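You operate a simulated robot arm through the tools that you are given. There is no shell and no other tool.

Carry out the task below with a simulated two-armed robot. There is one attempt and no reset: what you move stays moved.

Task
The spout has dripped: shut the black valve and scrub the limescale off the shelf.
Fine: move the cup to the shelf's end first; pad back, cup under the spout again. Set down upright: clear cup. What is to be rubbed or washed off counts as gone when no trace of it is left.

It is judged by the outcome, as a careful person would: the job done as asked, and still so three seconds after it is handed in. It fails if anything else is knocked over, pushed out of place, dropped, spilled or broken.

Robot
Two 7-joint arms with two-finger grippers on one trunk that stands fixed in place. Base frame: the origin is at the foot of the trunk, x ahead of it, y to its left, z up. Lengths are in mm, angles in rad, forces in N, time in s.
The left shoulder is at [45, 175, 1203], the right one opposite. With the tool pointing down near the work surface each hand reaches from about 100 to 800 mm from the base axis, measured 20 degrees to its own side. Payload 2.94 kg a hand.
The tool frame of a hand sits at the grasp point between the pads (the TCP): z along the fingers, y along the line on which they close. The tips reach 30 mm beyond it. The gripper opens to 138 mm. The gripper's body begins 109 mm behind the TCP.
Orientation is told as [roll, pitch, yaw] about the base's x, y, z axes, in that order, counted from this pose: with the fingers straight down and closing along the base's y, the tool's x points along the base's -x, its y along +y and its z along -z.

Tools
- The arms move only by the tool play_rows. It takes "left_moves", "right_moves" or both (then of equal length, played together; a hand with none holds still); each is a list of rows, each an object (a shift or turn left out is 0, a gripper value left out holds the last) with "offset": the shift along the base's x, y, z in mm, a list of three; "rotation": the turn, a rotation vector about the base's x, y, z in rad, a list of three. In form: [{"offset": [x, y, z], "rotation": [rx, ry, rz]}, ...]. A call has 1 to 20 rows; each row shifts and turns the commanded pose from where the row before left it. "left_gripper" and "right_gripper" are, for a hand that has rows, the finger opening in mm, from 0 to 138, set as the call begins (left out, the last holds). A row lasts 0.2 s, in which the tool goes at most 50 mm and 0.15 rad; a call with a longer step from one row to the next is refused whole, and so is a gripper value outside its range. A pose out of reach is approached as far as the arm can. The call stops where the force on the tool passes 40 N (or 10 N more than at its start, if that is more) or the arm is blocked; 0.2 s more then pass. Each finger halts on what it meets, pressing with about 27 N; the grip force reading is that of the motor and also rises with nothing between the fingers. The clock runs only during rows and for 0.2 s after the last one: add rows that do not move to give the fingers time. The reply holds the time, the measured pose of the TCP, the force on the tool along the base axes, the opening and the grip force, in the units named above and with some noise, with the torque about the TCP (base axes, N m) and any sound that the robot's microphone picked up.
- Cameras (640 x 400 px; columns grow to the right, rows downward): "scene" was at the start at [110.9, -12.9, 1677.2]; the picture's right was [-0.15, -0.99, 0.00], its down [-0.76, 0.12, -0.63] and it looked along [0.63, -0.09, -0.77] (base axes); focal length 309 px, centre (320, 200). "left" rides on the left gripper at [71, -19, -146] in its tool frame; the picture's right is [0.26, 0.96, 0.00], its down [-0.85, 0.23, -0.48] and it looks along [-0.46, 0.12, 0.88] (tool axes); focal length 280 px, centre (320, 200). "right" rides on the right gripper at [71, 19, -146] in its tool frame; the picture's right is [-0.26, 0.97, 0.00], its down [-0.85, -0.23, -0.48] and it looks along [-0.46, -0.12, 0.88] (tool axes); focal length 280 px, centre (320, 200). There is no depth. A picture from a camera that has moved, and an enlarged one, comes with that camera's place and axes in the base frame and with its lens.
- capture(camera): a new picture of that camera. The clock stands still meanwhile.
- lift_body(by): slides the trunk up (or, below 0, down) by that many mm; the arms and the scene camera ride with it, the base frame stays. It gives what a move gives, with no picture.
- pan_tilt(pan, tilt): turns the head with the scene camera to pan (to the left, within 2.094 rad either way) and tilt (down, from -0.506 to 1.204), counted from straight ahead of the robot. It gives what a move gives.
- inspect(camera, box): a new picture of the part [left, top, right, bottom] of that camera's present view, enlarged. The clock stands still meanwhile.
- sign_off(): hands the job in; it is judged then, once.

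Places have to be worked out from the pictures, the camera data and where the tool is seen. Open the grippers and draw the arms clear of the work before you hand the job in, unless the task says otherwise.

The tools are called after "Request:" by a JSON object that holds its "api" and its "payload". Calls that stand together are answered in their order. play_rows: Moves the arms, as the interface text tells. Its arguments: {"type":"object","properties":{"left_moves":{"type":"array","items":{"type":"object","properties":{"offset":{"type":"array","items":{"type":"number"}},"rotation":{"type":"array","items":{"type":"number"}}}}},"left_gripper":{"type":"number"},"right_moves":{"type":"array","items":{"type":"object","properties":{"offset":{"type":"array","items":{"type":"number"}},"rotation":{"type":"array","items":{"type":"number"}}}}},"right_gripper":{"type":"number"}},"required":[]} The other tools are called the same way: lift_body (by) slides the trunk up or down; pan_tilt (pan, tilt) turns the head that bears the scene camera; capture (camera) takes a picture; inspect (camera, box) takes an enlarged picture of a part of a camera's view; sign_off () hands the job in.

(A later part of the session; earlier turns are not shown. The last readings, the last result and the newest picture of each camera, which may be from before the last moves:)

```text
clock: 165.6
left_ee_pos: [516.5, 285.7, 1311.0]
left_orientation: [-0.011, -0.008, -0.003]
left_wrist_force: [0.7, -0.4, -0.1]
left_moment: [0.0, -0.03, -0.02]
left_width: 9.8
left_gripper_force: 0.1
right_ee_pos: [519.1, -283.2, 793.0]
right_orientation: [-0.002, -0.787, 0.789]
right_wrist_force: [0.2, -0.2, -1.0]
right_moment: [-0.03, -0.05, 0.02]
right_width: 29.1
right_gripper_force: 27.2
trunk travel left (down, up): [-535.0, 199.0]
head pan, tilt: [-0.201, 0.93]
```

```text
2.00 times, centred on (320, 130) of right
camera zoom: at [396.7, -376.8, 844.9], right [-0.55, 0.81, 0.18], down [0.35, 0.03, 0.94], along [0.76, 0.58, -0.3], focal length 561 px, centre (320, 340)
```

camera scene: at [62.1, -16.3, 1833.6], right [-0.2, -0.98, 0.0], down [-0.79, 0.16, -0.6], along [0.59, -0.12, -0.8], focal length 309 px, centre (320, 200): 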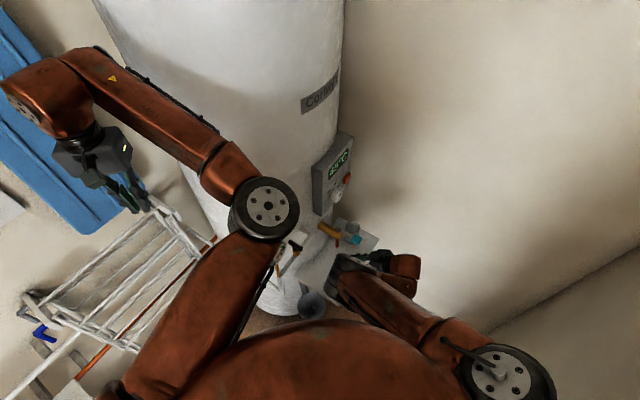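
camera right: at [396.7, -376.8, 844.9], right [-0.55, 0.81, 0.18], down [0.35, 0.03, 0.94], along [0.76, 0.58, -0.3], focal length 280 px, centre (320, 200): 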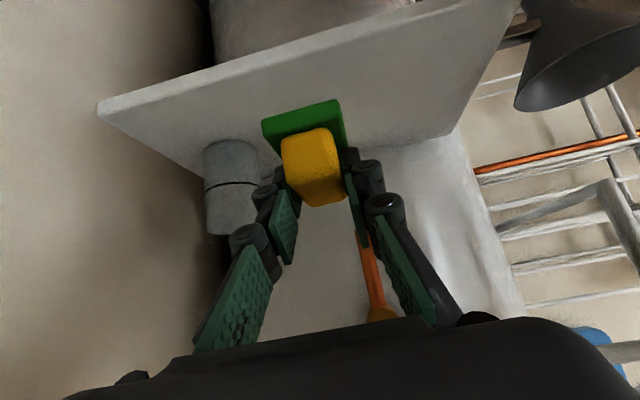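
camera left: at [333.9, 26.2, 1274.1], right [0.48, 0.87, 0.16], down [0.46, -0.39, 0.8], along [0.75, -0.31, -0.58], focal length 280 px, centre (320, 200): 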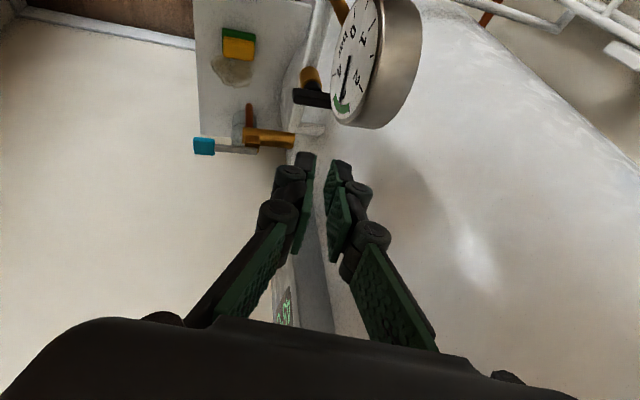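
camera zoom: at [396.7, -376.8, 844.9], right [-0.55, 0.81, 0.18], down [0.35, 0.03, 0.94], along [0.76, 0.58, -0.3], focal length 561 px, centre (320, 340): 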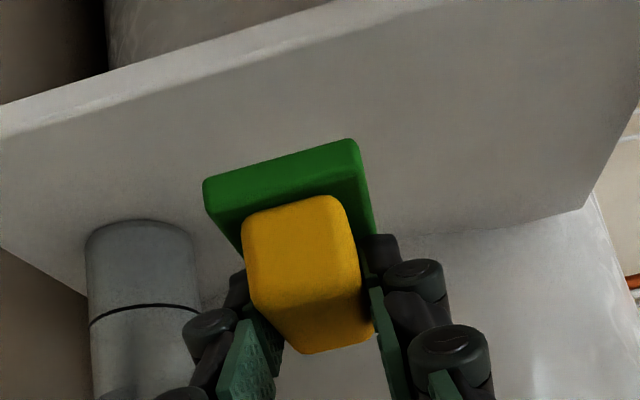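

The pad holds well in the air. I'll check the shelf from the head camera too, turning it slightly for a better line of sight.

Request:
{"api": "inspect", "payload": {"camera": "scene", "box": [290, 215, 390, 300]}}

Request:
{"api": "play_rows", "payload": {"right_moves": [{"offset": [8, -8, 8]}, {"offset": [10, -10, 8]}, {"offset": [10, -10, 8]}, {"offset": [10, -10, 8]}, {"offset": [0, 0, 0]}]}}

Request:
{"api": "inspect", "payload": {"camera": "right", "box": [300, 20, 560, 180]}}

Request:
{"api": "capture", "payload": {"camera": "right"}}

```text
4.71 times, centred on (340, 258) of scene
camera zoom: at [62.5, -16.7, 1833.6], right [-0.2, -0.98, 0.0], down [-0.79, 0.16, -0.6], along [0.59, -0.12, -0.8], focal length 1453 px, centre (226, -71)
```

zoom: 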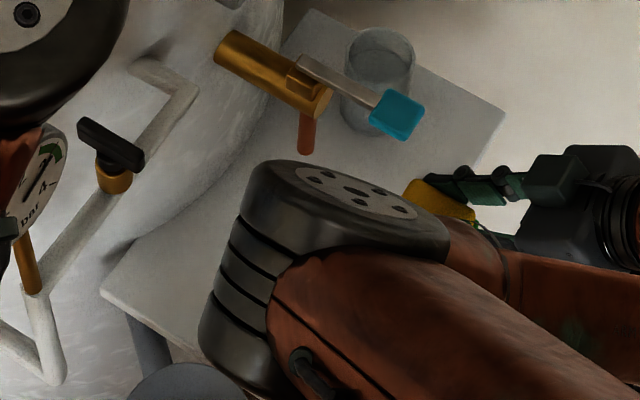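

```text
clock: 166.8
left_ee_pos: [516.5, 285.4, 1311.8]
left_orientation: [-0.013, -0.007, -0.004]
left_wrist_force: [-0.2, 0.0, -0.4]
left_moment: [-0.08, 0.04, 0.02]
left_width: 9.8
left_gripper_force: 0.0
right_ee_pos: [554.8, -322.7, 825.2]
right_orientation: [-0.007, -0.785, 0.788]
right_wrist_force: [0.1, -0.3, -0.2]
right_moment: [-0.01, -0.02, 0.01]
right_width: 28.6
right_gripper_force: 27.0
trunk travel left (down, up): [-535.0, 199.0]
head pan, tilt: [-0.201, 0.93]
```

```text
2.46 times, centred on (430, 100) of right
camera zoom: at [432.4, -416.2, 877.3], right [-0.55, 0.81, 0.18], down [0.35, 0.03, 0.94], along [0.76, 0.58, -0.3], focal length 690 px, centre (49, 446)
```

zoom: 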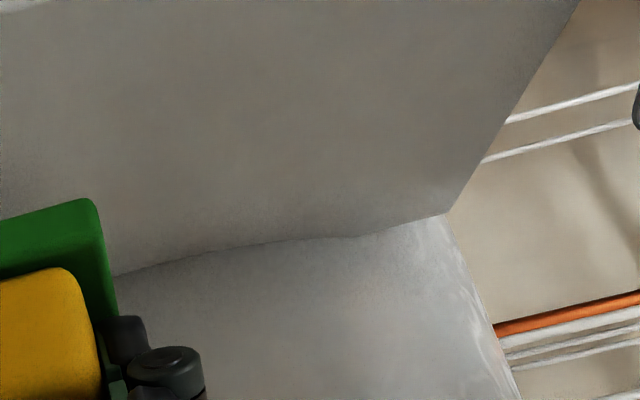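

```text
taken
camera right: at [432.4, -416.2, 877.3], right [-0.55, 0.81, 0.18], down [0.35, 0.03, 0.94], along [0.76, 0.58, -0.3], focal length 280 px, centre (320, 200)
```

right: 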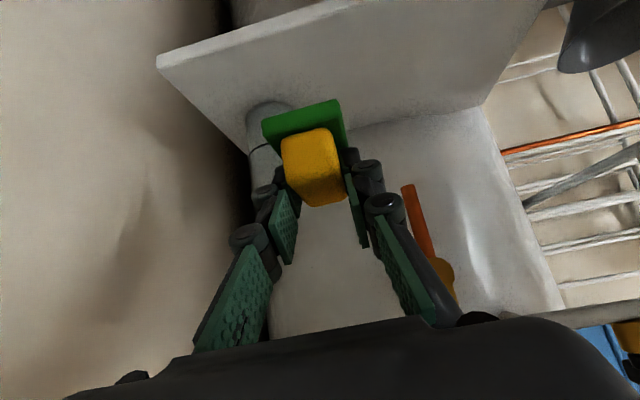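

I'll zoom in further on exactly where the patch used to be.

Request:
{"api": "inspect", "payload": {"camera": "right", "box": [340, 20, 440, 110]}}

Request:
{"api": "inspect", "payload": {"camera": "right", "box": [230, 20, 390, 130]}}

```text
4.44 times, centred on (390, 65) of right
camera zoom: at [432.4, -416.2, 877.3], right [-0.55, 0.81, 0.18], down [0.35, 0.03, 0.94], along [0.76, 0.58, -0.3], focal length 1246 px, centre (9, 800)
```

zoom: 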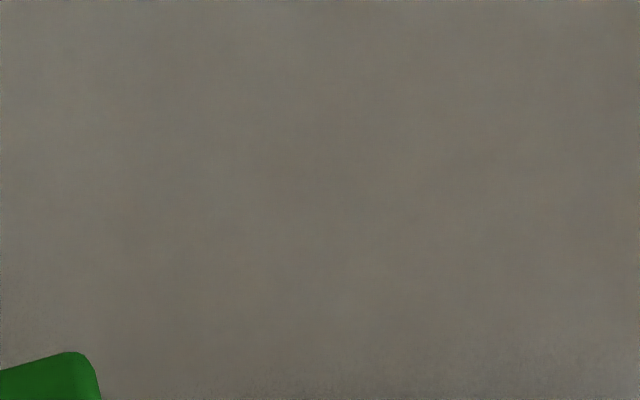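

```text
3.64 times, centred on (310, 75) of right
camera zoom: at [432.4, -416.2, 877.3], right [-0.55, 0.81, 0.18], down [0.35, 0.03, 0.94], along [0.76, 0.58, -0.3], focal length 1020 px, centre (356, 654)
```

zoom: 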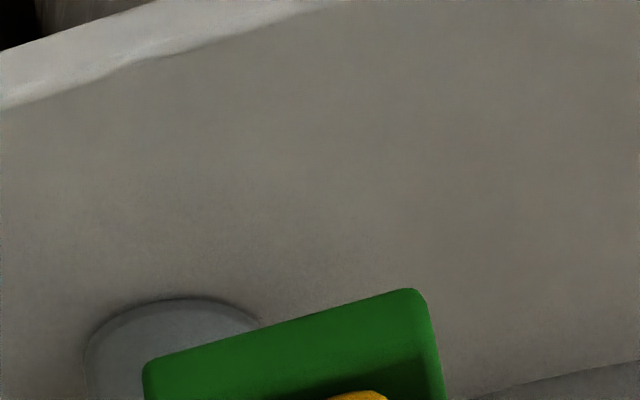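

No trace is visible. To be thorough, I'll make one more full set of passes with steady pressure, starting at the front right.

Request:
{"api": "play_rows", "payload": {"right_moves": [{"offset": [6, 15, -22]}, {"offset": [6, 15, -22]}, {"offset": [6, 15, -22]}, {"offset": [7, 16, -22]}, {"offset": [0, 0, -12]}, {"offset": [0, 0, -2]}, {"offset": [0, 0, 0]}]}}

```text
clock: 168.4
left_ee_pos: [517.5, 285.9, 1311.3]
left_orientation: [-0.01, -0.006, -0.003]
left_wrist_force: [-0.4, -0.9, 0.1]
left_moment: [-0.01, 0.0, -0.02]
left_width: 9.9
left_gripper_force: 0.0
right_ee_pos: [580.0, -261.1, 723.9]
right_orientation: [-0.002, -0.786, 0.788]
right_wrist_force: [-0.1, 0.6, 0.0]
right_moment: [-0.01, 0.01, -0.01]
right_width: 28.8
right_gripper_force: 27.1
trunk travel left (down, up): [-535.0, 199.0]
head pan, tilt: [-0.201, 0.93]
```

Just above contact. I'll press on about 2–3 mm and sweep left along the front line, then right along the middle.

Request:
{"api": "play_rows", "payload": {"right_moves": [{"offset": [0, 0, -1.5]}, {"offset": [0, 0, -1.7]}, {"offset": [-7, 7, 0]}, {"offset": [-7, 7, 0]}, {"offset": [-7, 7, 0]}, {"offset": [-7, 7, 0]}, {"offset": [-7, 7, 0]}, {"offset": [-7, 7, 0]}, {"offset": [-7, 7, 0]}, {"offset": [-6, 6, 0]}, {"offset": [6, 6, 0]}, {"offset": [6, 6, 0]}, {"offset": [7, -7, 0]}, {"offset": [7, -7, 0]}, {"offset": [7, -7, 0]}, {"offset": [7, -7, 0]}, {"offset": [7, -7, 0]}, {"offset": [7, -7, 0]}, {"offset": [7, -7, 0]}, {"offset": [7, -7, 0]}]}}

Request:
{"api": "play_rows", "payload": {"right_moves": [{"offset": [0, 0, -0.8]}, {"offset": [6, 6, 0]}, {"offset": [7, 7, 0]}, {"offset": [-7, 7, 0]}, {"offset": [-7, 7, 0]}, {"offset": [-7, 7, 0]}, {"offset": [-7, 7, 0]}, {"offset": [-7, 7, 0]}, {"offset": [-7, 7, 0]}, {"offset": [-7, 7, 0]}, {"offset": [-7, 7, 0]}, {"offset": [-7, -7, 0]}, {"offset": [7, -7, 0]}, {"offset": [7, -7, 0]}, {"offset": [7, -7, 0]}, {"offset": [7, -7, 0]}, {"offset": [0, 0, 0]}]}}

Request:
{"api": "capture", "payload": {"camera": "right"}}

```text
clock: 170.7
left_ee_pos: [515.4, 286.5, 1312.5]
left_orientation: [-0.012, -0.009, -0.003]
left_wrist_force: [1.3, -0.8, -0.1]
left_moment: [0.0, 0.01, -0.01]
left_width: 10.0
left_gripper_force: 0.1
right_ee_pos: [530.3, -205.4, 720.6]
right_orientation: [-0.01, -0.789, 0.789]
right_wrist_force: [-6.0, -2.6, 16.9]
right_moment: [0.26, 0.14, 0.15]
right_width: 28.8
right_gripper_force: 27.5
trunk travel left (down, up): [-535.0, 199.0]
head pan, tilt: [-0.201, 0.93]
stopped in row 11 (right hand): the force on the tool passed its limit at 44 N (the readings are from after the stop); the commanded pose is now the measured one
```

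```text
clock: 174.3
left_ee_pos: [514.1, 286.3, 1312.0]
left_orientation: [-0.013, -0.01, -0.005]
left_wrist_force: [0.5, -0.1, 0.0]
left_moment: [-0.01, -0.02, -0.04]
left_width: 10.1
left_gripper_force: 0.0
right_ee_pos: [551.7, -216.8, 720.6]
right_orientation: [-0.011, -0.786, 0.787]
right_wrist_force: [-4.1, 4.9, 20.9]
right_moment: [0.47, 0.04, 0.05]
right_width: 28.6
right_gripper_force: 26.9
right hand out of reach, approached as far as the arm can: row 5, 6, 7, 8, 9, 10, 11
trunk travel left (down, up): [-535.0, 199.0]
head pan, tilt: [-0.201, 0.93]
```

```text
taken
camera right: at [428.9, -309.7, 772.1], right [-0.55, 0.82, 0.18], down [0.34, 0.03, 0.94], along [0.76, 0.58, -0.3], focal length 280 px, centre (320, 200)
```

right: 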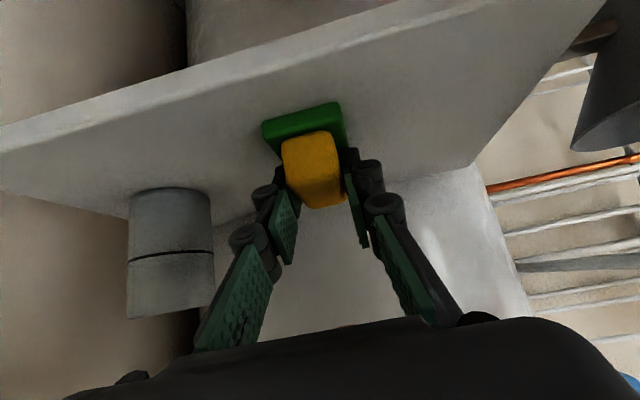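

The pad pressed a bit hard near the arm's left limit, but it's fine now at 21 N. I'll ease off slightly and finish with the middle and back lines, staying within reach.

Request:
{"api": "play_rows", "payload": {"right_moves": [{"offset": [0, 0, 0.8]}, {"offset": [7, -7, 0]}, {"offset": [7, -7, 0]}, {"offset": [7, -7, 0]}, {"offset": [7, -7, 0]}, {"offset": [7, -7, 0]}, {"offset": [8, 8, 0]}, {"offset": [8, 8, 0]}, {"offset": [-7, 7, 0]}, {"offset": [-7, 7, 0]}, {"offset": [-7, 7, 0]}, {"offset": [-7, 7, 0]}, {"offset": [-7, 7, 0]}, {"offset": [-7, 7, 0]}, {"offset": [-7, 7, 0]}, {"offset": [0, 0, 0]}]}}

Request:
{"api": "capture", "payload": {"camera": "right"}}

```text
clock: 177.7
left_ee_pos: [515.7, 286.1, 1312.2]
left_orientation: [-0.011, -0.009, -0.004]
left_wrist_force: [-0.4, 0.1, 0.0]
left_moment: [-0.01, 0.02, 0.03]
left_width: 10.1
left_gripper_force: 0.1
right_ee_pos: [554.6, -185.4, 720.6]
right_orientation: [-0.011, -0.787, 0.788]
right_wrist_force: [3.2, -3.9, 19.8]
right_moment: [0.17, -0.13, -0.03]
right_width: 28.9
right_gripper_force: 27.2
trunk travel left (down, up): [-535.0, 199.0]
head pan, tilt: [-0.201, 0.93]
```

```text
taken
camera right: at [431.1, -278.7, 772.1], right [-0.55, 0.82, 0.18], down [0.34, 0.03, 0.94], along [0.76, 0.58, -0.29], focal length 280 px, centre (320, 200)
```

right: 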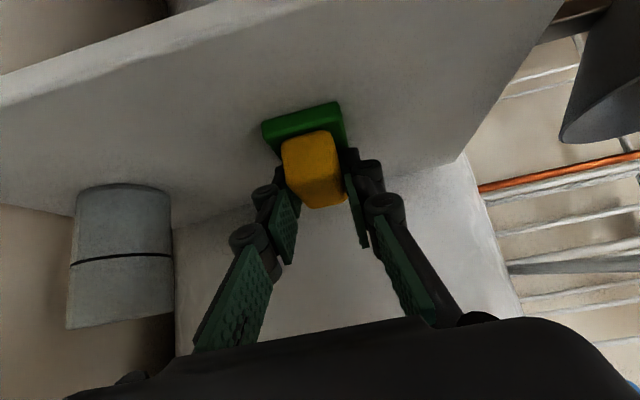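

The scrubbing is done. The home spot lies beyond this tilted posture, so I'll slide the pad to the left end of my reach, set it there, and regrip with the hand straight down.

Request:
{"api": "play_rows", "payload": {"right_moves": [{"offset": [0, 0, 1.2]}, {"offset": [-6, 3, 0]}, {"offset": [-6, 3, 0]}, {"offset": [-6, 3, 0]}, {"offset": [-4, 2, 0]}, {"offset": [0, 0, 0]}]}}

```text
clock: 179.1
left_ee_pos: [516.3, 285.8, 1311.9]
left_orientation: [-0.013, -0.008, -0.004]
left_wrist_force: [-0.2, -0.1, -0.1]
left_moment: [-0.01, 0.0, 0.0]
left_width: 10.1
left_gripper_force: 0.1
right_ee_pos: [536.1, -178.0, 721.6]
right_orientation: [0.002, -0.781, 0.788]
right_wrist_force: [2.0, -0.6, 9.8]
right_moment: [0.17, -0.34, -0.03]
right_width: 28.8
right_gripper_force: 27.1
right hand out of reach, approached as far as the arm can: row 5
trunk travel left (down, up): [-535.0, 199.0]
head pan, tilt: [-0.201, 0.93]
```

At the limit again, as expected. I'll release the pad here and back out along the hand's own axis.

Request:
{"api": "play_rows", "payload": {"right_moves": [{"offset": [0, 0, 0.8]}, {"offset": [0, 0, 0]}, {"offset": [0, 0, 0]}, {"offset": [0, 0, 0]}], "right_gripper": 66}}

Request:
{"api": "play_rows", "payload": {"right_moves": [{"offset": [-3, -3, 10]}, {"offset": [-8, -8, 15]}, {"offset": [-10, -12, 15]}, {"offset": [-10, -15, 15]}, {"offset": [-8, -18, 15]}, {"offset": [0, 0, 0]}]}}

Request:
{"api": "capture", "payload": {"camera": "right"}}

```text
clock: 180.1
left_ee_pos: [517.0, 287.0, 1310.5]
left_orientation: [-0.012, -0.007, -0.004]
left_wrist_force: [0.4, 0.3, -0.2]
left_moment: [0.0, 0.01, -0.01]
left_width: 9.9
left_gripper_force: 0.0
right_ee_pos: [537.7, -178.6, 719.8]
right_orientation: [-0.001, -0.781, 0.787]
right_wrist_force: [0.1, 1.4, 0.7]
right_moment: [0.01, 0.02, -0.03]
right_width: 66.2
right_gripper_force: 0.1
trunk travel left (down, up): [-535.0, 199.0]
head pan, tilt: [-0.201, 0.93]
```

```text
clock: 181.5
left_ee_pos: [515.9, 286.8, 1311.1]
left_orientation: [-0.013, -0.007, -0.003]
left_wrist_force: [0.1, -0.2, 0.3]
left_moment: [0.01, -0.01, -0.01]
left_width: 9.9
left_gripper_force: 0.0
right_ee_pos: [499.3, -235.2, 792.3]
right_orientation: [-0.012, -0.785, 0.788]
right_wrist_force: [-0.3, 0.3, -0.4]
right_moment: [0.0, -0.07, -0.03]
right_width: 66.0
right_gripper_force: 0.0
trunk travel left (down, up): [-535.0, 199.0]
head pan, tilt: [-0.201, 0.93]
```

```text
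taken
camera right: at [373.9, -329.2, 844.1], right [-0.55, 0.82, 0.18], down [0.35, 0.03, 0.94], along [0.76, 0.58, -0.3], focal length 280 px, centre (320, 200)
```

right: 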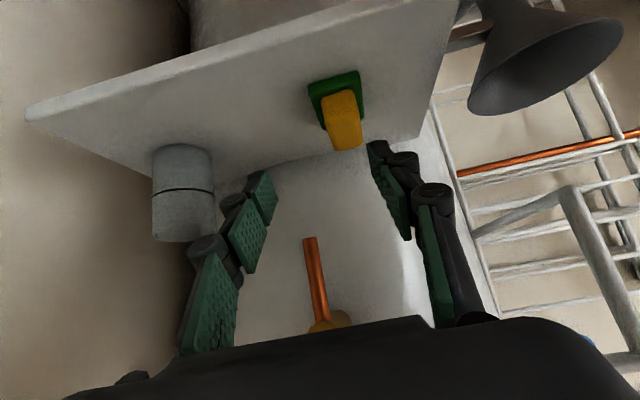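

The pad stands alone on a clean shelf. I'll zoom in to check the shelf again and measure the pad.

Request:
{"api": "inspect", "payload": {"camera": "right", "box": [270, 50, 400, 160]}}

Request:
{"api": "inspect", "payload": {"camera": "right", "box": [150, 30, 420, 190]}}

```text
3.64 times, centred on (335, 105) of right
camera zoom: at [373.9, -329.2, 844.1], right [-0.55, 0.82, 0.18], down [0.35, 0.03, 0.94], along [0.76, 0.58, -0.3], focal length 1020 px, centre (266, 546)
```

zoom: 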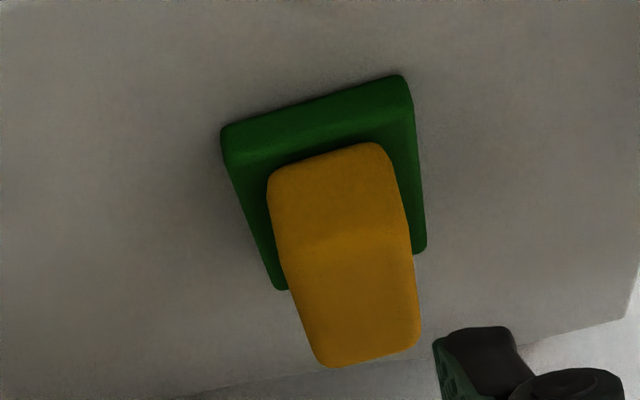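

```text
2.37 times, centred on (285, 110) of right
camera zoom: at [373.9, -329.2, 844.1], right [-0.55, 0.82, 0.18], down [0.35, 0.03, 0.94], along [0.76, 0.58, -0.3], focal length 665 px, centre (403, 413)
```

zoom: 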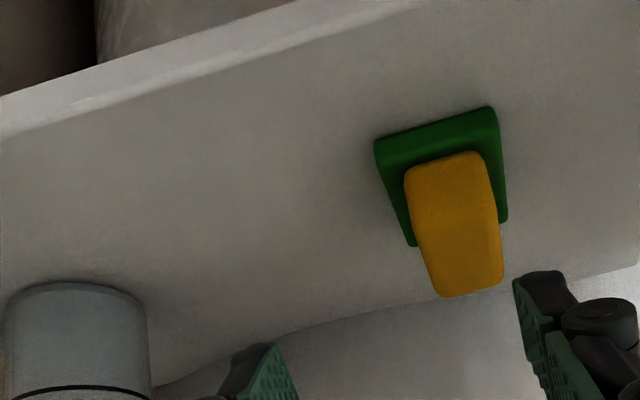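

The shelf is spotless and the pad stands square at u≈494, v≈263. I'll bring the hand upright, back at the front, and turn it to yaw −45° for a straight-down grip.

Request:
{"api": "play_rows", "payload": {"right_moves": [{"offset": [-6, -20, 25], "rotation": [-0.0926, 0.0926, 0]}, {"offset": [-6, -20, 25], "rotation": [-0.0926, 0.0926, 0]}, {"offset": [-6, -20, 25], "rotation": [-0.0926, 0.0926, 0]}, {"offset": [-6, -20, 25], "rotation": [-0.0926, 0.0926, 0]}, {"offset": [-6, -20, 25], "rotation": [-0.0926, 0.0926, 0]}, {"offset": [-6, -20, 25], "rotation": [-0.0926, 0.0926, 0]}, {"offset": [0, 0, 0]}], "right_gripper": 88}}

Request:
{"api": "capture", "payload": {"camera": "scene"}}

```text
clock: 183.1
left_ee_pos: [517.1, 286.2, 1314.1]
left_orientation: [-0.011, -0.016, -0.002]
left_wrist_force: [0.3, -0.6, 0.9]
left_moment: [-0.01, -0.01, 0.02]
left_width: 10.1
left_gripper_force: 0.1
right_ee_pos: [456.7, -359.6, 936.6]
right_orientation: [0.0, 0.009, 0.778]
right_wrist_force: [0.5, -0.1, -0.6]
right_moment: [0.01, 0.03, -0.01]
right_width: 88.0
right_gripper_force: 0.0
trunk travel left (down, up): [-535.0, 199.0]
head pan, tilt: [-0.201, 0.93]
```

```text
taken
camera scene: at [62.6, -16.5, 1833.6], right [-0.2, -0.98, 0.0], down [-0.79, 0.16, -0.6], along [0.59, -0.12, -0.8], focal length 309 px, centre (320, 200)
```

scene: 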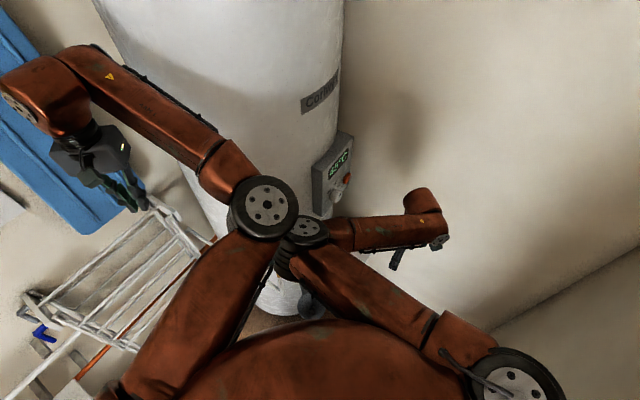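

The two elbows have come close together. Before turning the right hand further, I'll move the left arm farther out to the left and up.

Request:
{"api": "play_rows", "payload": {"left_moves": [{"offset": [-4, 20, 20]}, {"offset": [-4, 20, 20]}, {"offset": [-4, 20, 20]}, {"offset": [-4, 20, 20]}, {"offset": [-4, 20, 20]}, {"offset": [0, 0, 0]}]}}

Request:
{"api": "capture", "payload": {"camera": "scene"}}

```text
clock: 184.5
left_ee_pos: [497.6, 385.2, 1413.5]
left_orientation: [-0.012, -0.006, -0.002]
left_wrist_force: [-0.1, 0.0, 0.1]
left_moment: [0.02, 0.01, 0.0]
left_width: 10.1
left_gripper_force: 0.0
right_ee_pos: [462.2, -357.0, 940.8]
right_orientation: [-0.007, 0.003, 0.786]
right_wrist_force: [-0.9, -1.0, 0.1]
right_moment: [0.0, -0.03, 0.0]
right_width: 87.7
right_gripper_force: 0.2
trunk travel left (down, up): [-535.0, 199.0]
head pan, tilt: [-0.201, 0.93]
```

```text
taken
camera scene: at [62.7, -17.0, 1833.6], right [-0.2, -0.98, 0.0], down [-0.79, 0.16, -0.6], along [0.59, -0.12, -0.8], focal length 309 px, centre (320, 200)
```

scene: 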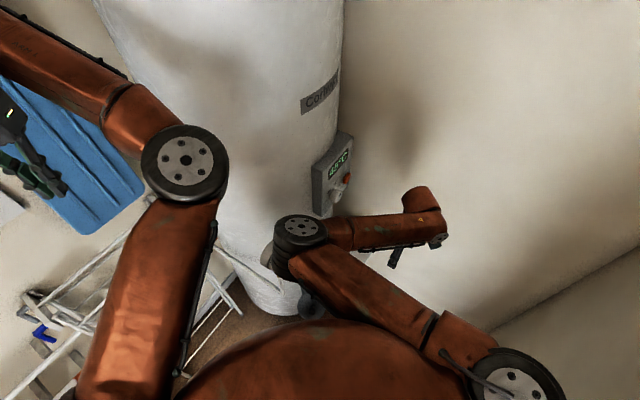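

The left elbow is well away now. I'll raise the trunk so the right forearm will pass clear of the gauge, then turn the hand to yaw −45°.

Request:
{"api": "lift_body", "payload": {"by": 142}}

Request:
{"api": "play_rows", "payload": {"right_moves": [{"offset": [-3, 5, -8], "rotation": [0, 0, -0.131]}, {"offset": [-3, 5, -8], "rotation": [0, 0, -0.131]}, {"offset": [-3, 5, -8], "rotation": [0, 0, -0.131]}, {"offset": [-3, 5, -8], "rotation": [0, 0, -0.131]}, {"offset": [-3, 5, -8], "rotation": [0, 0, -0.131]}, {"offset": [-3, 5, -8], "rotation": [0, 0, -0.131]}, {"offset": [-3, 5, -8], "rotation": [0, 0, -0.131]}, {"offset": [-3, 5, -8], "rotation": [0, 0, -0.131]}, {"offset": [-3, 5, -8], "rotation": [0, 0, -0.131]}, {"offset": [-3, 5, -8], "rotation": [0, 0, -0.131]}, {"offset": [-3, 5, -8], "rotation": [0, 0, -0.131]}, {"offset": [-3, 5, -8], "rotation": [0, 0, -0.13]}, {"offset": [0, 0, 0]}]}}

Request:
{"api": "capture", "payload": {"camera": "scene"}}

Request:
{"api": "capture", "payload": {"camera": "right"}}

```text
clock: 186.2
left_ee_pos: [496.3, 385.8, 1551.7]
left_orientation: [-0.011, -0.007, -0.005]
left_wrist_force: [0.1, 0.0, 0.0]
left_moment: [-0.03, -0.01, -0.02]
left_width: 9.7
left_gripper_force: 0.0
right_ee_pos: [462.2, -354.3, 1083.3]
right_orientation: [-0.007, 0.002, 0.787]
right_wrist_force: [0.4, -0.7, 0.1]
right_moment: [-0.03, 0.02, 0.0]
right_width: 87.9
right_gripper_force: 0.1
trunk travel left (down, up): [-677.0, 57.0]
head pan, tilt: [-0.201, 0.93]
```

```text
clock: 189.0
left_ee_pos: [496.5, 387.0, 1554.8]
left_orientation: [-0.013, -0.007, -0.003]
left_wrist_force: [1.1, -0.2, -0.3]
left_moment: [0.01, 0.02, -0.02]
left_width: 9.9
left_gripper_force: 0.0
right_ee_pos: [436.4, -309.9, 988.3]
right_orientation: [-0.007, 0.002, -0.786]
right_wrist_force: [-0.6, 0.6, -0.7]
right_moment: [0.02, -0.02, 0.01]
right_width: 88.3
right_gripper_force: 0.1
right hand out of reach, approached as far as the arm can: row 10, 11, 12
trunk travel left (down, up): [-677.0, 57.0]
head pan, tilt: [-0.201, 0.93]
```

```text
taken
camera scene: at [53.5, -16.4, 1975.5], right [-0.2, -0.98, 0.0], down [-0.79, 0.16, -0.6], along [0.59, -0.12, -0.8], focal length 309 px, centre (320, 200)
```

scene: 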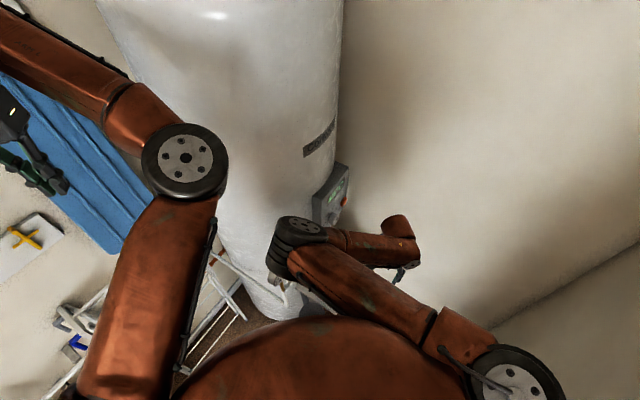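

```text
taken
camera right: at [400.6, -245.2, 1133.3], right [0.87, 0.5, -0.01], down [0.44, -0.76, 0.47], along [0.23, -0.42, -0.88], focal length 280 px, centre (320, 200)
```

right: 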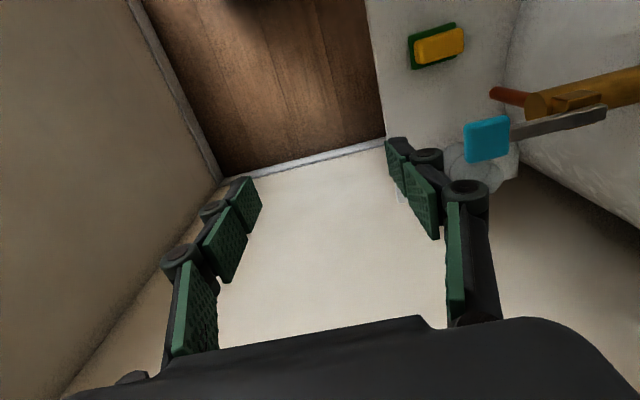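

The hand is upright at yaw −45°. I'll descend in front of the shelf, below the knob's height range.

Request:
{"api": "play_rows", "payload": {"right_moves": [{"offset": [-2, 2, -36]}, {"offset": [-3, 3, -36]}, {"offset": [-4, 4, -36]}, {"offset": [-4, 4, -36]}, {"offset": [-4, 4, -36]}, {"offset": [-4, 4, -36]}, {"offset": [0, 0, 0]}]}}

Request:
{"api": "capture", "payload": {"camera": "right"}}

Request:
{"api": "capture", "payload": {"camera": "scene"}}

```text
clock: 190.6
left_ee_pos: [496.1, 386.2, 1552.8]
left_orientation: [-0.012, -0.008, -0.006]
left_wrist_force: [0.5, 1.1, -0.9]
left_moment: [0.0, -0.01, 0.0]
left_width: 10.0
left_gripper_force: 0.0
right_ee_pos: [415.1, -291.7, 768.6]
right_orientation: [-0.01, 0.0, -0.785]
right_wrist_force: [-0.6, 0.2, -0.1]
right_moment: [-0.01, 0.02, 0.02]
right_width: 88.2
right_gripper_force: 0.1
trunk travel left (down, up): [-677.0, 57.0]
head pan, tilt: [-0.201, 0.93]
```

```text
taken
camera right: at [378.5, -226.3, 913.6], right [0.87, 0.5, -0.01], down [0.44, -0.76, 0.48], along [0.23, -0.42, -0.88], focal length 280 px, centre (320, 200)
```

right: 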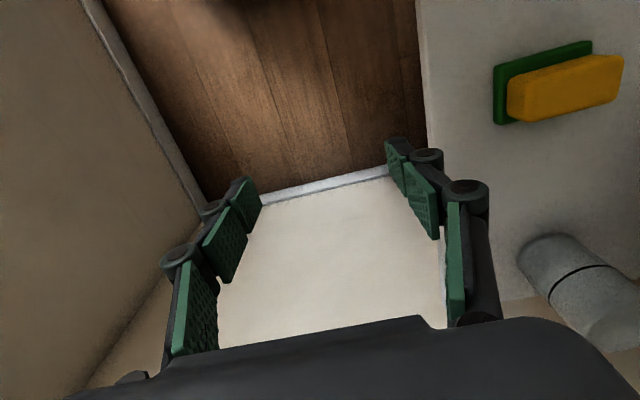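

```text
taken
camera scene: at [53.6, -16.1, 1975.5], right [-0.2, -0.98, 0.0], down [-0.79, 0.16, -0.6], along [0.59, -0.12, -0.8], focal length 309 px, centre (320, 200)
```

scene: 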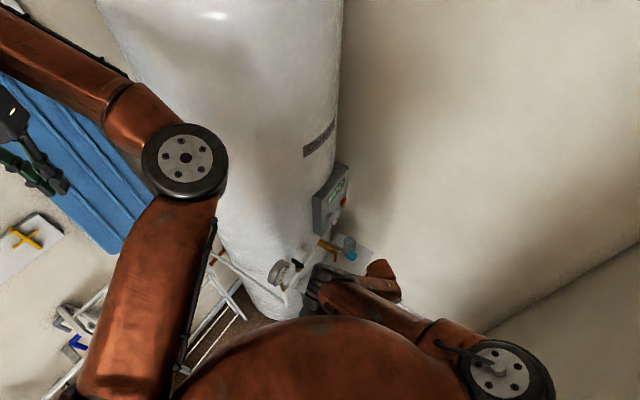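

The hand is in front of the shelf in line with the pad. I'll move in toward it, between the valve pipe and the lever, in two stages.

Request:
{"api": "play_rows", "payload": {"right_moves": [{"offset": [14, 14, 0]}, {"offset": [15, 15, 0]}, {"offset": [15, 15, 0]}, {"offset": [15, 15, 0]}, {"offset": [15, 15, 0]}, {"offset": [0, 0, 0]}]}}

Request:
{"api": "capture", "payload": {"camera": "right"}}

Request:
{"api": "inspect", "payload": {"camera": "scene", "box": [250, 200, 410, 320]}}

```text
clock: 192.1
left_ee_pos: [495.0, 388.6, 1553.8]
left_orientation: [-0.013, -0.007, -0.001]
left_wrist_force: [0.5, 1.6, 0.6]
left_moment: [-0.09, 0.1, 0.03]
left_width: 10.1
left_gripper_force: 0.0
right_ee_pos: [479.6, -224.3, 767.4]
right_orientation: [-0.027, 0.002, -0.801]
right_wrist_force: [-23.9, -20.4, 1.1]
right_moment: [3.15, -3.72, -1.21]
right_width: 88.1
right_gripper_force: 0.1
trunk travel left (down, up): [-677.0, 57.0]
head pan, tilt: [-0.201, 0.93]
stopped in row 6 (right hand): the force on the tool passed its limit at 43 N (the readings are from after the stop); the commanded pose is now the measured one
```

```text
taken
camera right: at [446.4, -158.1, 912.1], right [0.87, 0.48, -0.03], down [0.44, -0.76, 0.48], along [0.21, -0.43, -0.88], focal length 280 px, centre (320, 200)
```

right: 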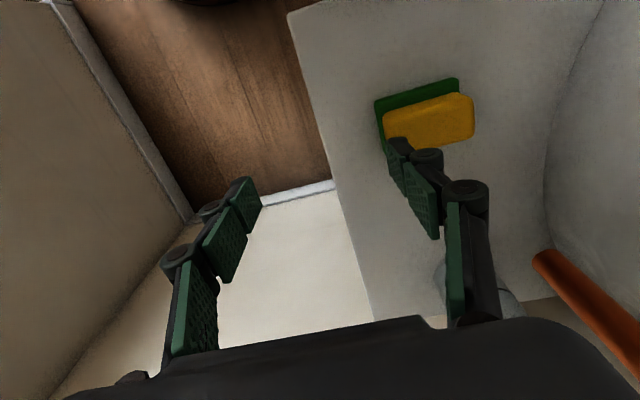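

```text
3.33 times, centred on (330, 260) of scene
camera zoom: at [53.1, -16.5, 1975.4], right [-0.2, -0.98, 0.0], down [-0.79, 0.16, -0.6], along [0.59, -0.12, -0.8], focal length 1029 px, centre (287, 0)
```

zoom: 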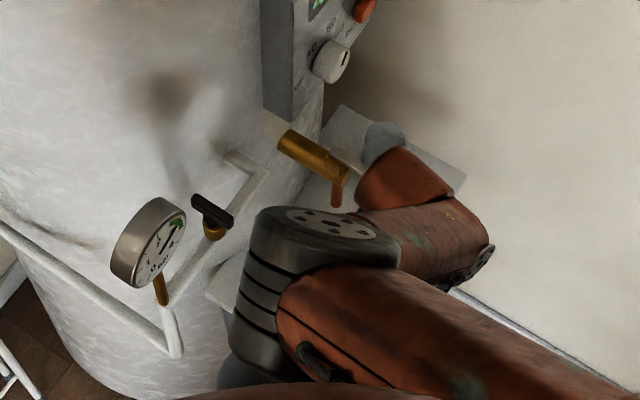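

I've touched something 155 mm above the fingertips' centre — the teal knob, judging by the moment. I'll back straight off at once and check that it hasn't moved.

Request:
{"api": "play_rows", "payload": {"right_moves": [{"offset": [-6, -6, 0]}, {"offset": [-12, -12, 0]}, {"offset": [-14, -14, 0]}, {"offset": [-14, -14, 0]}, {"offset": [-14, -14, 0]}, {"offset": [0, 0, 0]}]}}

Request:
{"api": "inspect", "payload": {"camera": "scene", "box": [250, 200, 410, 320]}}

Request:
{"api": "capture", "payload": {"camera": "right"}}

```text
clock: 193.5
left_ee_pos: [495.5, 387.3, 1552.9]
left_orientation: [-0.01, -0.008, -0.002]
left_wrist_force: [0.9, -1.0, -0.1]
left_moment: [0.04, 0.03, 0.02]
left_width: 9.9
left_gripper_force: 0.1
right_ee_pos: [425.3, -277.1, 771.1]
right_orientation: [-0.017, 0.004, -0.789]
right_wrist_force: [-0.5, -0.4, 0.0]
right_moment: [0.01, 0.01, 0.02]
right_width: 88.1
right_gripper_force: 0.2
trunk travel left (down, up): [-677.0, 57.0]
head pan, tilt: [-0.201, 0.93]
```

```text
3.33 times, centred on (330, 260) of scene
camera zoom: at [53.8, -17.3, 1975.5], right [-0.2, -0.98, 0.0], down [-0.79, 0.16, -0.6], along [0.59, -0.12, -0.8], focal length 1029 px, centre (287, 0)
```

zoom: 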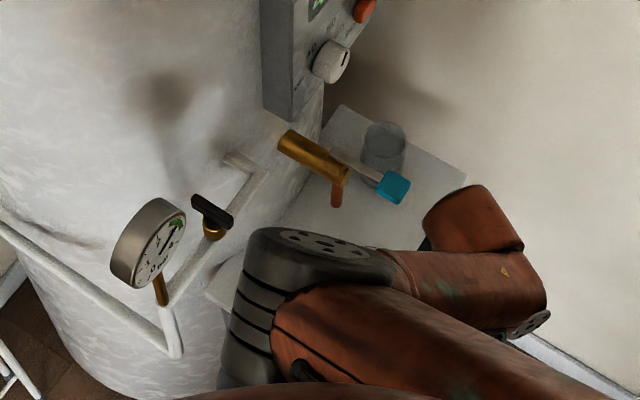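

```text
taken
camera right: at [390.6, -212.4, 915.9], right [0.87, 0.49, -0.02], down [0.44, -0.76, 0.48], along [0.22, -0.42, -0.88], focal length 280 px, centre (320, 200)
```

right: 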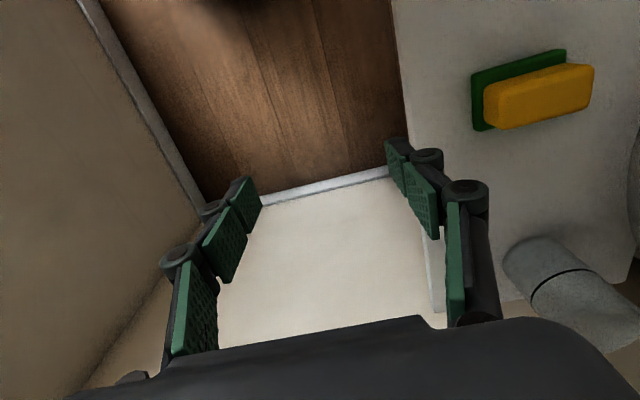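

The knob and lever are where they were. The hand is wider up there than I assumed, so I'll pass 14 mm further left of the knob, which still lets me grip the pad.

Request:
{"api": "play_rows", "payload": {"right_moves": [{"offset": [-5, 5, 0]}, {"offset": [-5, 5, 0]}, {"offset": [12, 12, 0]}, {"offset": [12, 12, 0]}, {"offset": [10, 10, 0]}, {"offset": [10, 10, 0]}, {"offset": [0, 0, 0]}]}}

Request:
{"api": "capture", "payload": {"camera": "right"}}

Request:
{"api": "inspect", "payload": {"camera": "scene", "box": [250, 200, 410, 320]}}

```text
clock: 195.1
left_ee_pos: [496.3, 388.7, 1553.8]
left_orientation: [-0.01, -0.007, -0.002]
left_wrist_force: [0.0, -0.3, 0.6]
left_moment: [0.01, -0.02, 0.0]
left_width: 10.2
left_gripper_force: 0.4
right_ee_pos: [458.0, -226.6, 771.1]
right_orientation: [-0.017, 0.003, -0.791]
right_wrist_force: [1.3, -0.3, -1.1]
right_moment: [-0.01, -0.01, -0.01]
right_width: 87.9
right_gripper_force: 0.0
trunk travel left (down, up): [-677.0, 57.0]
head pan, tilt: [-0.201, 0.93]
```

```text
taken
camera right: at [423.4, -160.6, 915.3], right [0.87, 0.49, -0.02], down [0.44, -0.76, 0.48], along [0.22, -0.42, -0.88], focal length 280 px, centre (320, 200)
```

right: 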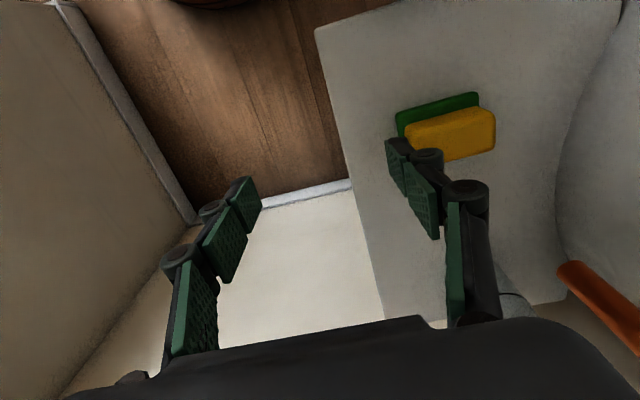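

```text
3.33 times, centred on (330, 260) of scene
camera zoom: at [53.4, -16.8, 1975.5], right [-0.2, -0.98, 0.0], down [-0.79, 0.16, -0.6], along [0.59, -0.12, -0.8], focal length 1029 px, centre (287, 0)
```

zoom: 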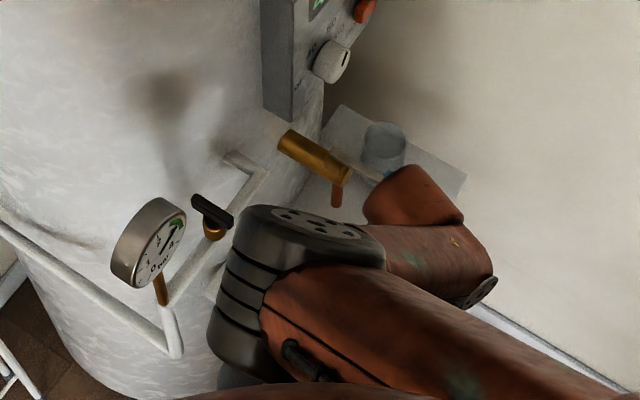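

Clear of the knob now. I'll continue in over the pad.

Request:
{"api": "play_rows", "payload": {"right_moves": [{"offset": [11, 11, 0]}, {"offset": [11, 11, 0]}, {"offset": [11, 11, 0]}, {"offset": [11, 11, 0]}, {"offset": [11, 11, 0]}, {"offset": [11, 11, 0]}, {"offset": [0, 0, 0]}]}}

Request:
{"api": "capture", "payload": {"camera": "right"}}

Request:
{"api": "inspect", "payload": {"camera": "scene", "box": [250, 200, 410, 320]}}

```text
clock: 195.8
left_ee_pos: [493.3, 388.2, 1555.2]
left_orientation: [-0.009, -0.009, 0.001]
left_wrist_force: [0.4, 0.0, 0.0]
left_moment: [-0.03, 0.05, 0.02]
left_width: 9.8
left_gripper_force: 0.2
right_ee_pos: [468.0, -215.4, 765.7]
right_orientation: [-0.037, 0.006, -0.814]
right_wrist_force: [-14.5, -12.1, 0.5]
right_moment: [1.93, -2.28, -0.96]
right_width: 88.2
right_gripper_force: 0.1
trunk travel left (down, up): [-677.0, 57.0]
head pan, tilt: [-0.201, 0.93]
stopped in row 3 (right hand): the force on the tool passed its limit at 47 N (the readings are from after the stop); the commanded pose is now the measured one
```

```text
taken
camera right: at [437.2, -146.6, 910.2], right [0.88, 0.47, -0.04], down [0.43, -0.77, 0.48], along [0.2, -0.44, -0.88], focal length 280 px, centre (320, 200)
```

right: 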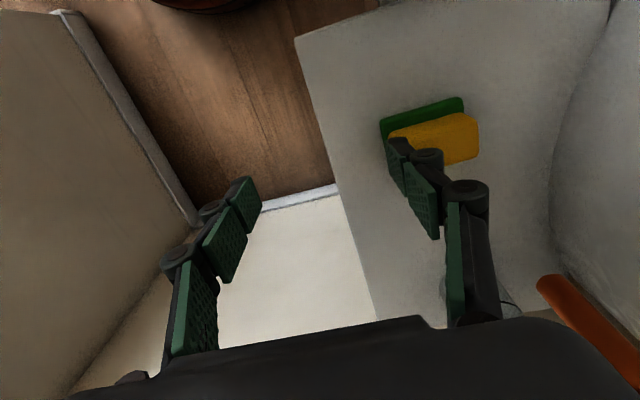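

```text
3.33 times, centred on (330, 260) of scene
camera zoom: at [51.7, -18.9, 1975.5], right [-0.2, -0.98, 0.0], down [-0.79, 0.16, -0.6], along [0.59, -0.12, -0.8], focal length 1029 px, centre (287, 0)
```

zoom: 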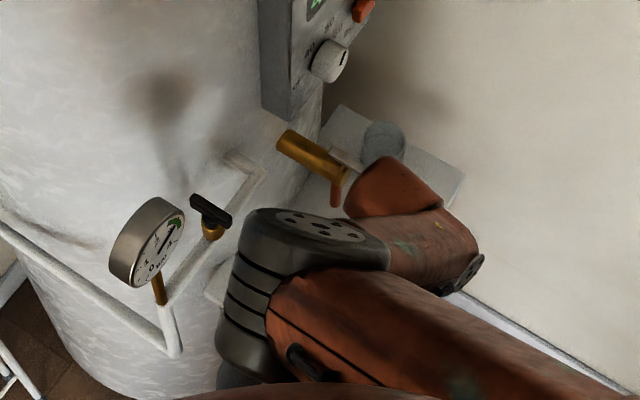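

The wrist housing reaches the knob again, so a straight-down approach won't do. I'll back off and check the lever. Instead I can push the pad home sideways with the outside of an open finger in the tilted posture.

Request:
{"api": "play_rows", "payload": {"right_moves": [{"offset": [-6, -6, 0]}, {"offset": [-12, -12, 0]}, {"offset": [-14, -14, 0]}, {"offset": [-14, -14, 5]}, {"offset": [0, 0, 0]}]}}

Request:
{"api": "inspect", "payload": {"camera": "scene", "box": [290, 215, 390, 290]}}

```text
clock: 196.9
left_ee_pos: [494.6, 388.3, 1553.6]
left_orientation: [-0.012, -0.006, -0.002]
left_wrist_force: [0.1, -0.1, 0.3]
left_moment: [0.0, 0.0, -0.04]
left_width: 9.8
left_gripper_force: 0.0
right_ee_pos: [426.8, -257.6, 771.0]
right_orientation: [-0.032, 0.007, -0.808]
right_wrist_force: [-0.5, 0.2, -1.0]
right_moment: [-0.02, 0.02, -0.02]
right_width: 88.0
right_gripper_force: 0.0
trunk travel left (down, up): [-677.0, 57.0]
head pan, tilt: [-0.201, 0.93]
```

```text
5.33 times, centred on (340, 252) of scene
camera zoom: at [54.0, -16.2, 1975.4], right [-0.2, -0.98, 0.0], down [-0.79, 0.16, -0.6], along [0.59, -0.12, -0.8], focal length 1647 px, centre (213, -80)
```

zoom: 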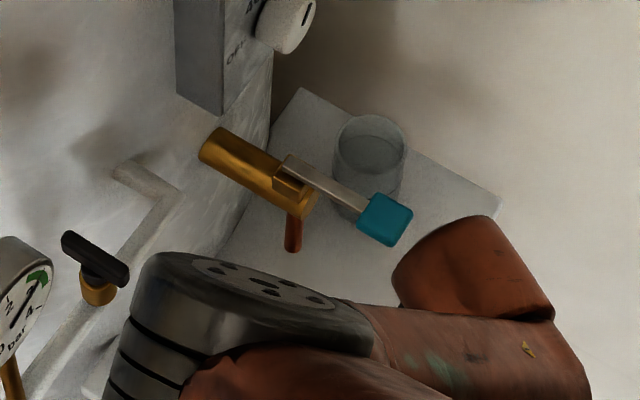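

The knob is exactly where it was before. I'll retrace my way: up and back, turn to yaw +45°, then lower the trunk again for the tilted posture.

Request:
{"api": "play_rows", "payload": {"right_moves": [{"offset": [-4, -12, 25]}, {"offset": [2, -10, 36]}, {"offset": [3, -10, 36]}, {"offset": [3, -10, 36]}, {"offset": [3, -10, 36]}, {"offset": [3, -5, 36]}, {"offset": [0, 0, 15]}, {"offset": [0, 0, 0]}]}}

Request:
{"api": "play_rows", "payload": {"right_moves": [{"offset": [2, -4, 8], "rotation": [0, 0, 0.133]}, {"offset": [2, -4, 8], "rotation": [0, 0, 0.133]}, {"offset": [2, -4, 8], "rotation": [0, 0, 0.133]}, {"offset": [2, -4, 8], "rotation": [0, 0, 0.133]}, {"offset": [2, -4, 8], "rotation": [0, 0, 0.133]}, {"offset": [2, -4, 8], "rotation": [0, 0, 0.133]}, {"offset": [2, -4, 8], "rotation": [0, 0, 0.133]}, {"offset": [2, -4, 8], "rotation": [0, 0, 0.133]}, {"offset": [2, -4, 8], "rotation": [0, 0, 0.133]}, {"offset": [2, -4, 8], "rotation": [0, 0, 0.133]}, {"offset": [2, -4, 8], "rotation": [0, 0, 0.133]}, {"offset": [2, -4, 8], "rotation": [0, 0, 0.133]}, {"offset": [0, 0, 0]}]}}

Request:
{"api": "capture", "payload": {"camera": "scene"}}

```text
clock: 198.8
left_ee_pos: [495.6, 389.2, 1553.1]
left_orientation: [-0.013, -0.007, -0.002]
left_wrist_force: [-0.5, -0.3, -0.2]
left_moment: [0.03, -0.03, -0.01]
left_width: 9.8
left_gripper_force: 0.0
right_ee_pos: [435.9, -315.2, 992.6]
right_orientation: [-0.031, 0.006, -0.807]
right_wrist_force: [0.0, -0.2, -0.8]
right_moment: [0.04, 0.01, 0.02]
right_width: 88.0
right_gripper_force: 0.1
trunk travel left (down, up): [-677.0, 57.0]
head pan, tilt: [-0.201, 0.93]
```

```text
clock: 201.6
left_ee_pos: [496.3, 389.4, 1554.1]
left_orientation: [-0.012, -0.007, -0.002]
left_wrist_force: [-0.1, 0.5, 0.2]
left_moment: [-0.01, 0.0, -0.01]
left_width: 9.6
left_gripper_force: 0.1
right_ee_pos: [460.6, -362.1, 1087.7]
right_orientation: [-0.03, 0.007, 0.79]
right_wrist_force: [-0.8, -0.2, 0.0]
right_moment: [-0.01, 0.0, 0.02]
right_width: 88.2
right_gripper_force: 0.2
trunk travel left (down, up): [-677.0, 57.0]
head pan, tilt: [-0.201, 0.93]
```

```text
taken
camera scene: at [53.6, -16.6, 1975.5], right [-0.2, -0.98, 0.0], down [-0.79, 0.16, -0.6], along [0.59, -0.12, -0.8], focal length 309 px, centre (320, 200)
```

scene: 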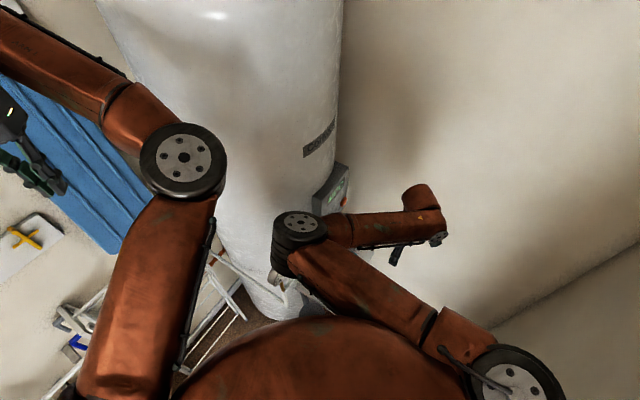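

Good. Now I'll lower the trunk and tilt the hand 45° again along the same path as before.

Request:
{"api": "lift_body", "payload": {"by": -142}}

Request:
{"api": "play_rows", "payload": {"right_moves": [{"offset": [6, 20, -25], "rotation": [0.103, -0.082, 0]}, {"offset": [6, 20, -25], "rotation": [0.103, -0.082, 0]}, {"offset": [6, 20, -25], "rotation": [0.0926, -0.0926, 0]}, {"offset": [6, 20, -25], "rotation": [0.0926, -0.0926, 0]}, {"offset": [6, 20, -25], "rotation": [0.0926, -0.0926, 0]}, {"offset": [6, 20, -25], "rotation": [0.0926, -0.0926, 0]}, {"offset": [0, 0, 0]}], "right_gripper": 70}}

Request:
{"api": "capture", "payload": {"camera": "right"}}

Request:
{"api": "capture", "payload": {"camera": "scene"}}

```text
clock: 203.2
left_ee_pos: [496.0, 388.3, 1413.0]
left_orientation: [-0.012, -0.006, -0.001]
left_wrist_force: [0.8, 0.4, -0.3]
left_moment: [0.03, 0.01, -0.02]
left_width: 10.0
left_gripper_force: 0.2
right_ee_pos: [460.2, -360.4, 945.6]
right_orientation: [-0.032, 0.006, 0.79]
right_wrist_force: [0.0, 0.9, 0.4]
right_moment: [-0.01, -0.02, 0.02]
right_width: 88.0
right_gripper_force: 0.1
trunk travel left (down, up): [-535.0, 199.0]
head pan, tilt: [-0.201, 0.93]
```

```text
clock: 204.8
left_ee_pos: [494.8, 389.7, 1411.3]
left_orientation: [-0.013, -0.009, -0.001]
left_wrist_force: [-0.5, 0.0, 0.0]
left_moment: [-0.03, 0.0, 0.03]
left_width: 10.0
left_gripper_force: 0.0
right_ee_pos: [494.5, -242.0, 797.8]
right_orientation: [-0.001, -0.783, 0.786]
right_wrist_force: [-0.2, 0.0, 0.1]
right_moment: [0.0, 0.01, 0.03]
right_width: 70.2
right_gripper_force: 0.1
trunk travel left (down, up): [-535.0, 199.0]
head pan, tilt: [-0.201, 0.93]
```

```text
taken
camera right: at [372.1, -335.0, 850.0], right [-0.55, 0.82, 0.18], down [0.35, 0.03, 0.94], along [0.76, 0.58, -0.3], focal length 280 px, centre (320, 200)
```

right: 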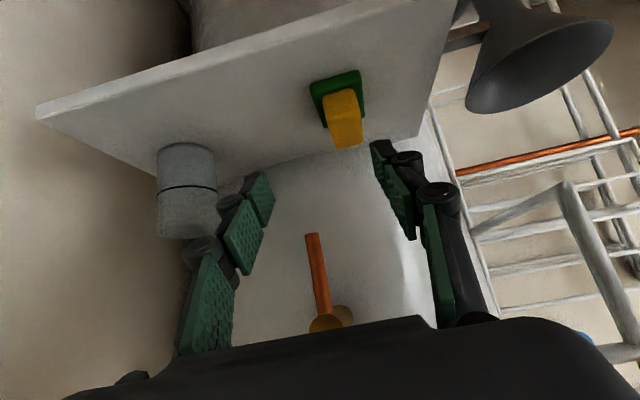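

```text
taken
camera scene: at [62.1, -16.1, 1833.7], right [-0.2, -0.98, 0.0], down [-0.79, 0.16, -0.6], along [0.59, -0.12, -0.8], focal length 309 px, centre (320, 200)
```

scene: 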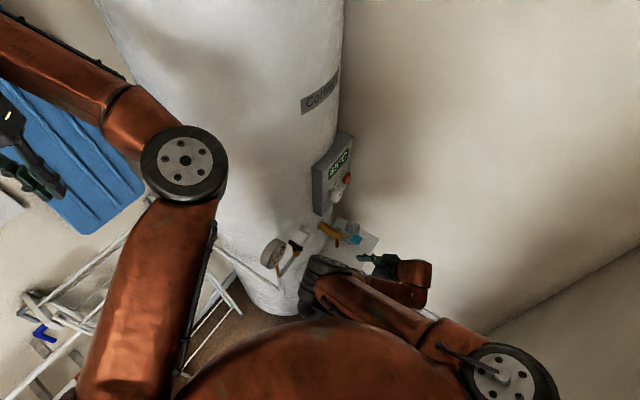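

Back in the tilted posture with everything as it was. I'll regrip the pad to shift it a little toward the front first.

Request:
{"api": "play_rows", "payload": {"right_moves": [{"offset": [10, 15.5, -4]}, {"offset": [10, 15.5, -4]}, {"offset": [10, 15.5, -4]}, {"offset": [10, 15.5, -4]}, {"offset": [0, 0, -15]}, {"offset": [0, 0, -15]}, {"offset": [0, 0, -15]}, {"offset": [0, 0, -10]}, {"offset": [0, 0, 0]}]}}

Request:
{"api": "capture", "payload": {"camera": "right"}}

```text
clock: 206.8
left_ee_pos: [495.7, 389.8, 1410.6]
left_orientation: [-0.011, -0.007, -0.001]
left_wrist_force: [-0.7, 0.4, 0.1]
left_moment: [-0.01, 0.01, 0.0]
left_width: 10.0
left_gripper_force: 0.1
right_ee_pos: [536.7, -181.7, 724.4]
right_orientation: [0.001, -0.778, 0.784]
right_wrist_force: [-1.1, 0.1, -0.3]
right_moment: [0.0, 0.01, 0.0]
right_width: 69.7
right_gripper_force: 0.0
trunk travel left (down, up): [-535.0, 199.0]
head pan, tilt: [-0.201, 0.93]
```

```text
taken
camera right: at [414.0, -275.1, 777.3], right [-0.55, 0.81, 0.18], down [0.35, 0.03, 0.93], along [0.76, 0.58, -0.3], focal length 280 px, centre (320, 200)
```

right: 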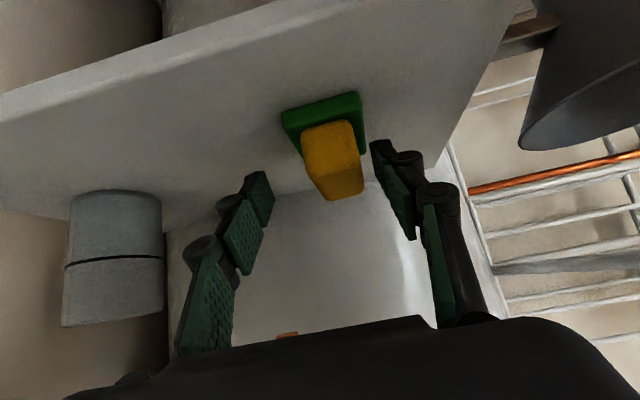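

The pad is between the fingers. Closing on the sponge again.

Request:
{"api": "play_rows", "payload": {"right_moves": [{"offset": [0, 0, 0]}, {"offset": [0, 0, 0]}, {"offset": [0, 0, 0]}, {"offset": [0, 0, 0]}, {"offset": [0, 0, 0]}], "right_gripper": 15}}

Request:
{"api": "capture", "payload": {"camera": "right"}}

```text
clock: 208.0
left_ee_pos: [495.6, 388.7, 1412.0]
left_orientation: [-0.014, -0.008, -0.002]
left_wrist_force: [-0.2, 0.8, -0.8]
left_moment: [-0.01, 0.0, 0.01]
left_width: 10.0
left_gripper_force: 0.1
right_ee_pos: [537.0, -181.9, 723.3]
right_orientation: [0.003, -0.78, 0.784]
right_wrist_force: [-0.1, -0.2, -0.2]
right_moment: [0.03, -0.04, 0.01]
right_width: 28.5
right_gripper_force: 27.1
trunk travel left (down, up): [-535.0, 199.0]
head pan, tilt: [-0.201, 0.93]
```

```text
taken
camera right: at [414.0, -275.1, 777.4], right [-0.55, 0.81, 0.18], down [0.35, 0.03, 0.93], along [0.76, 0.58, -0.3], focal length 280 px, centre (320, 200)
```

right: 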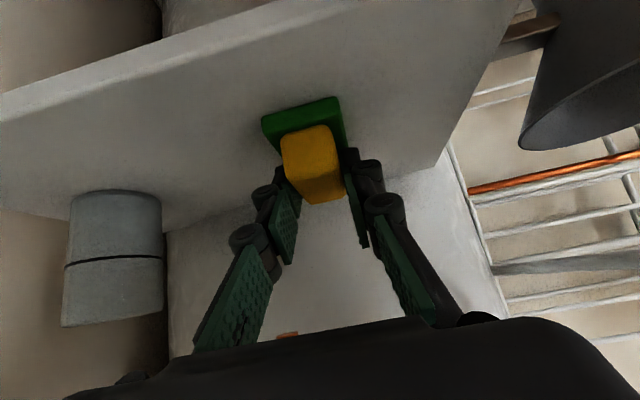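

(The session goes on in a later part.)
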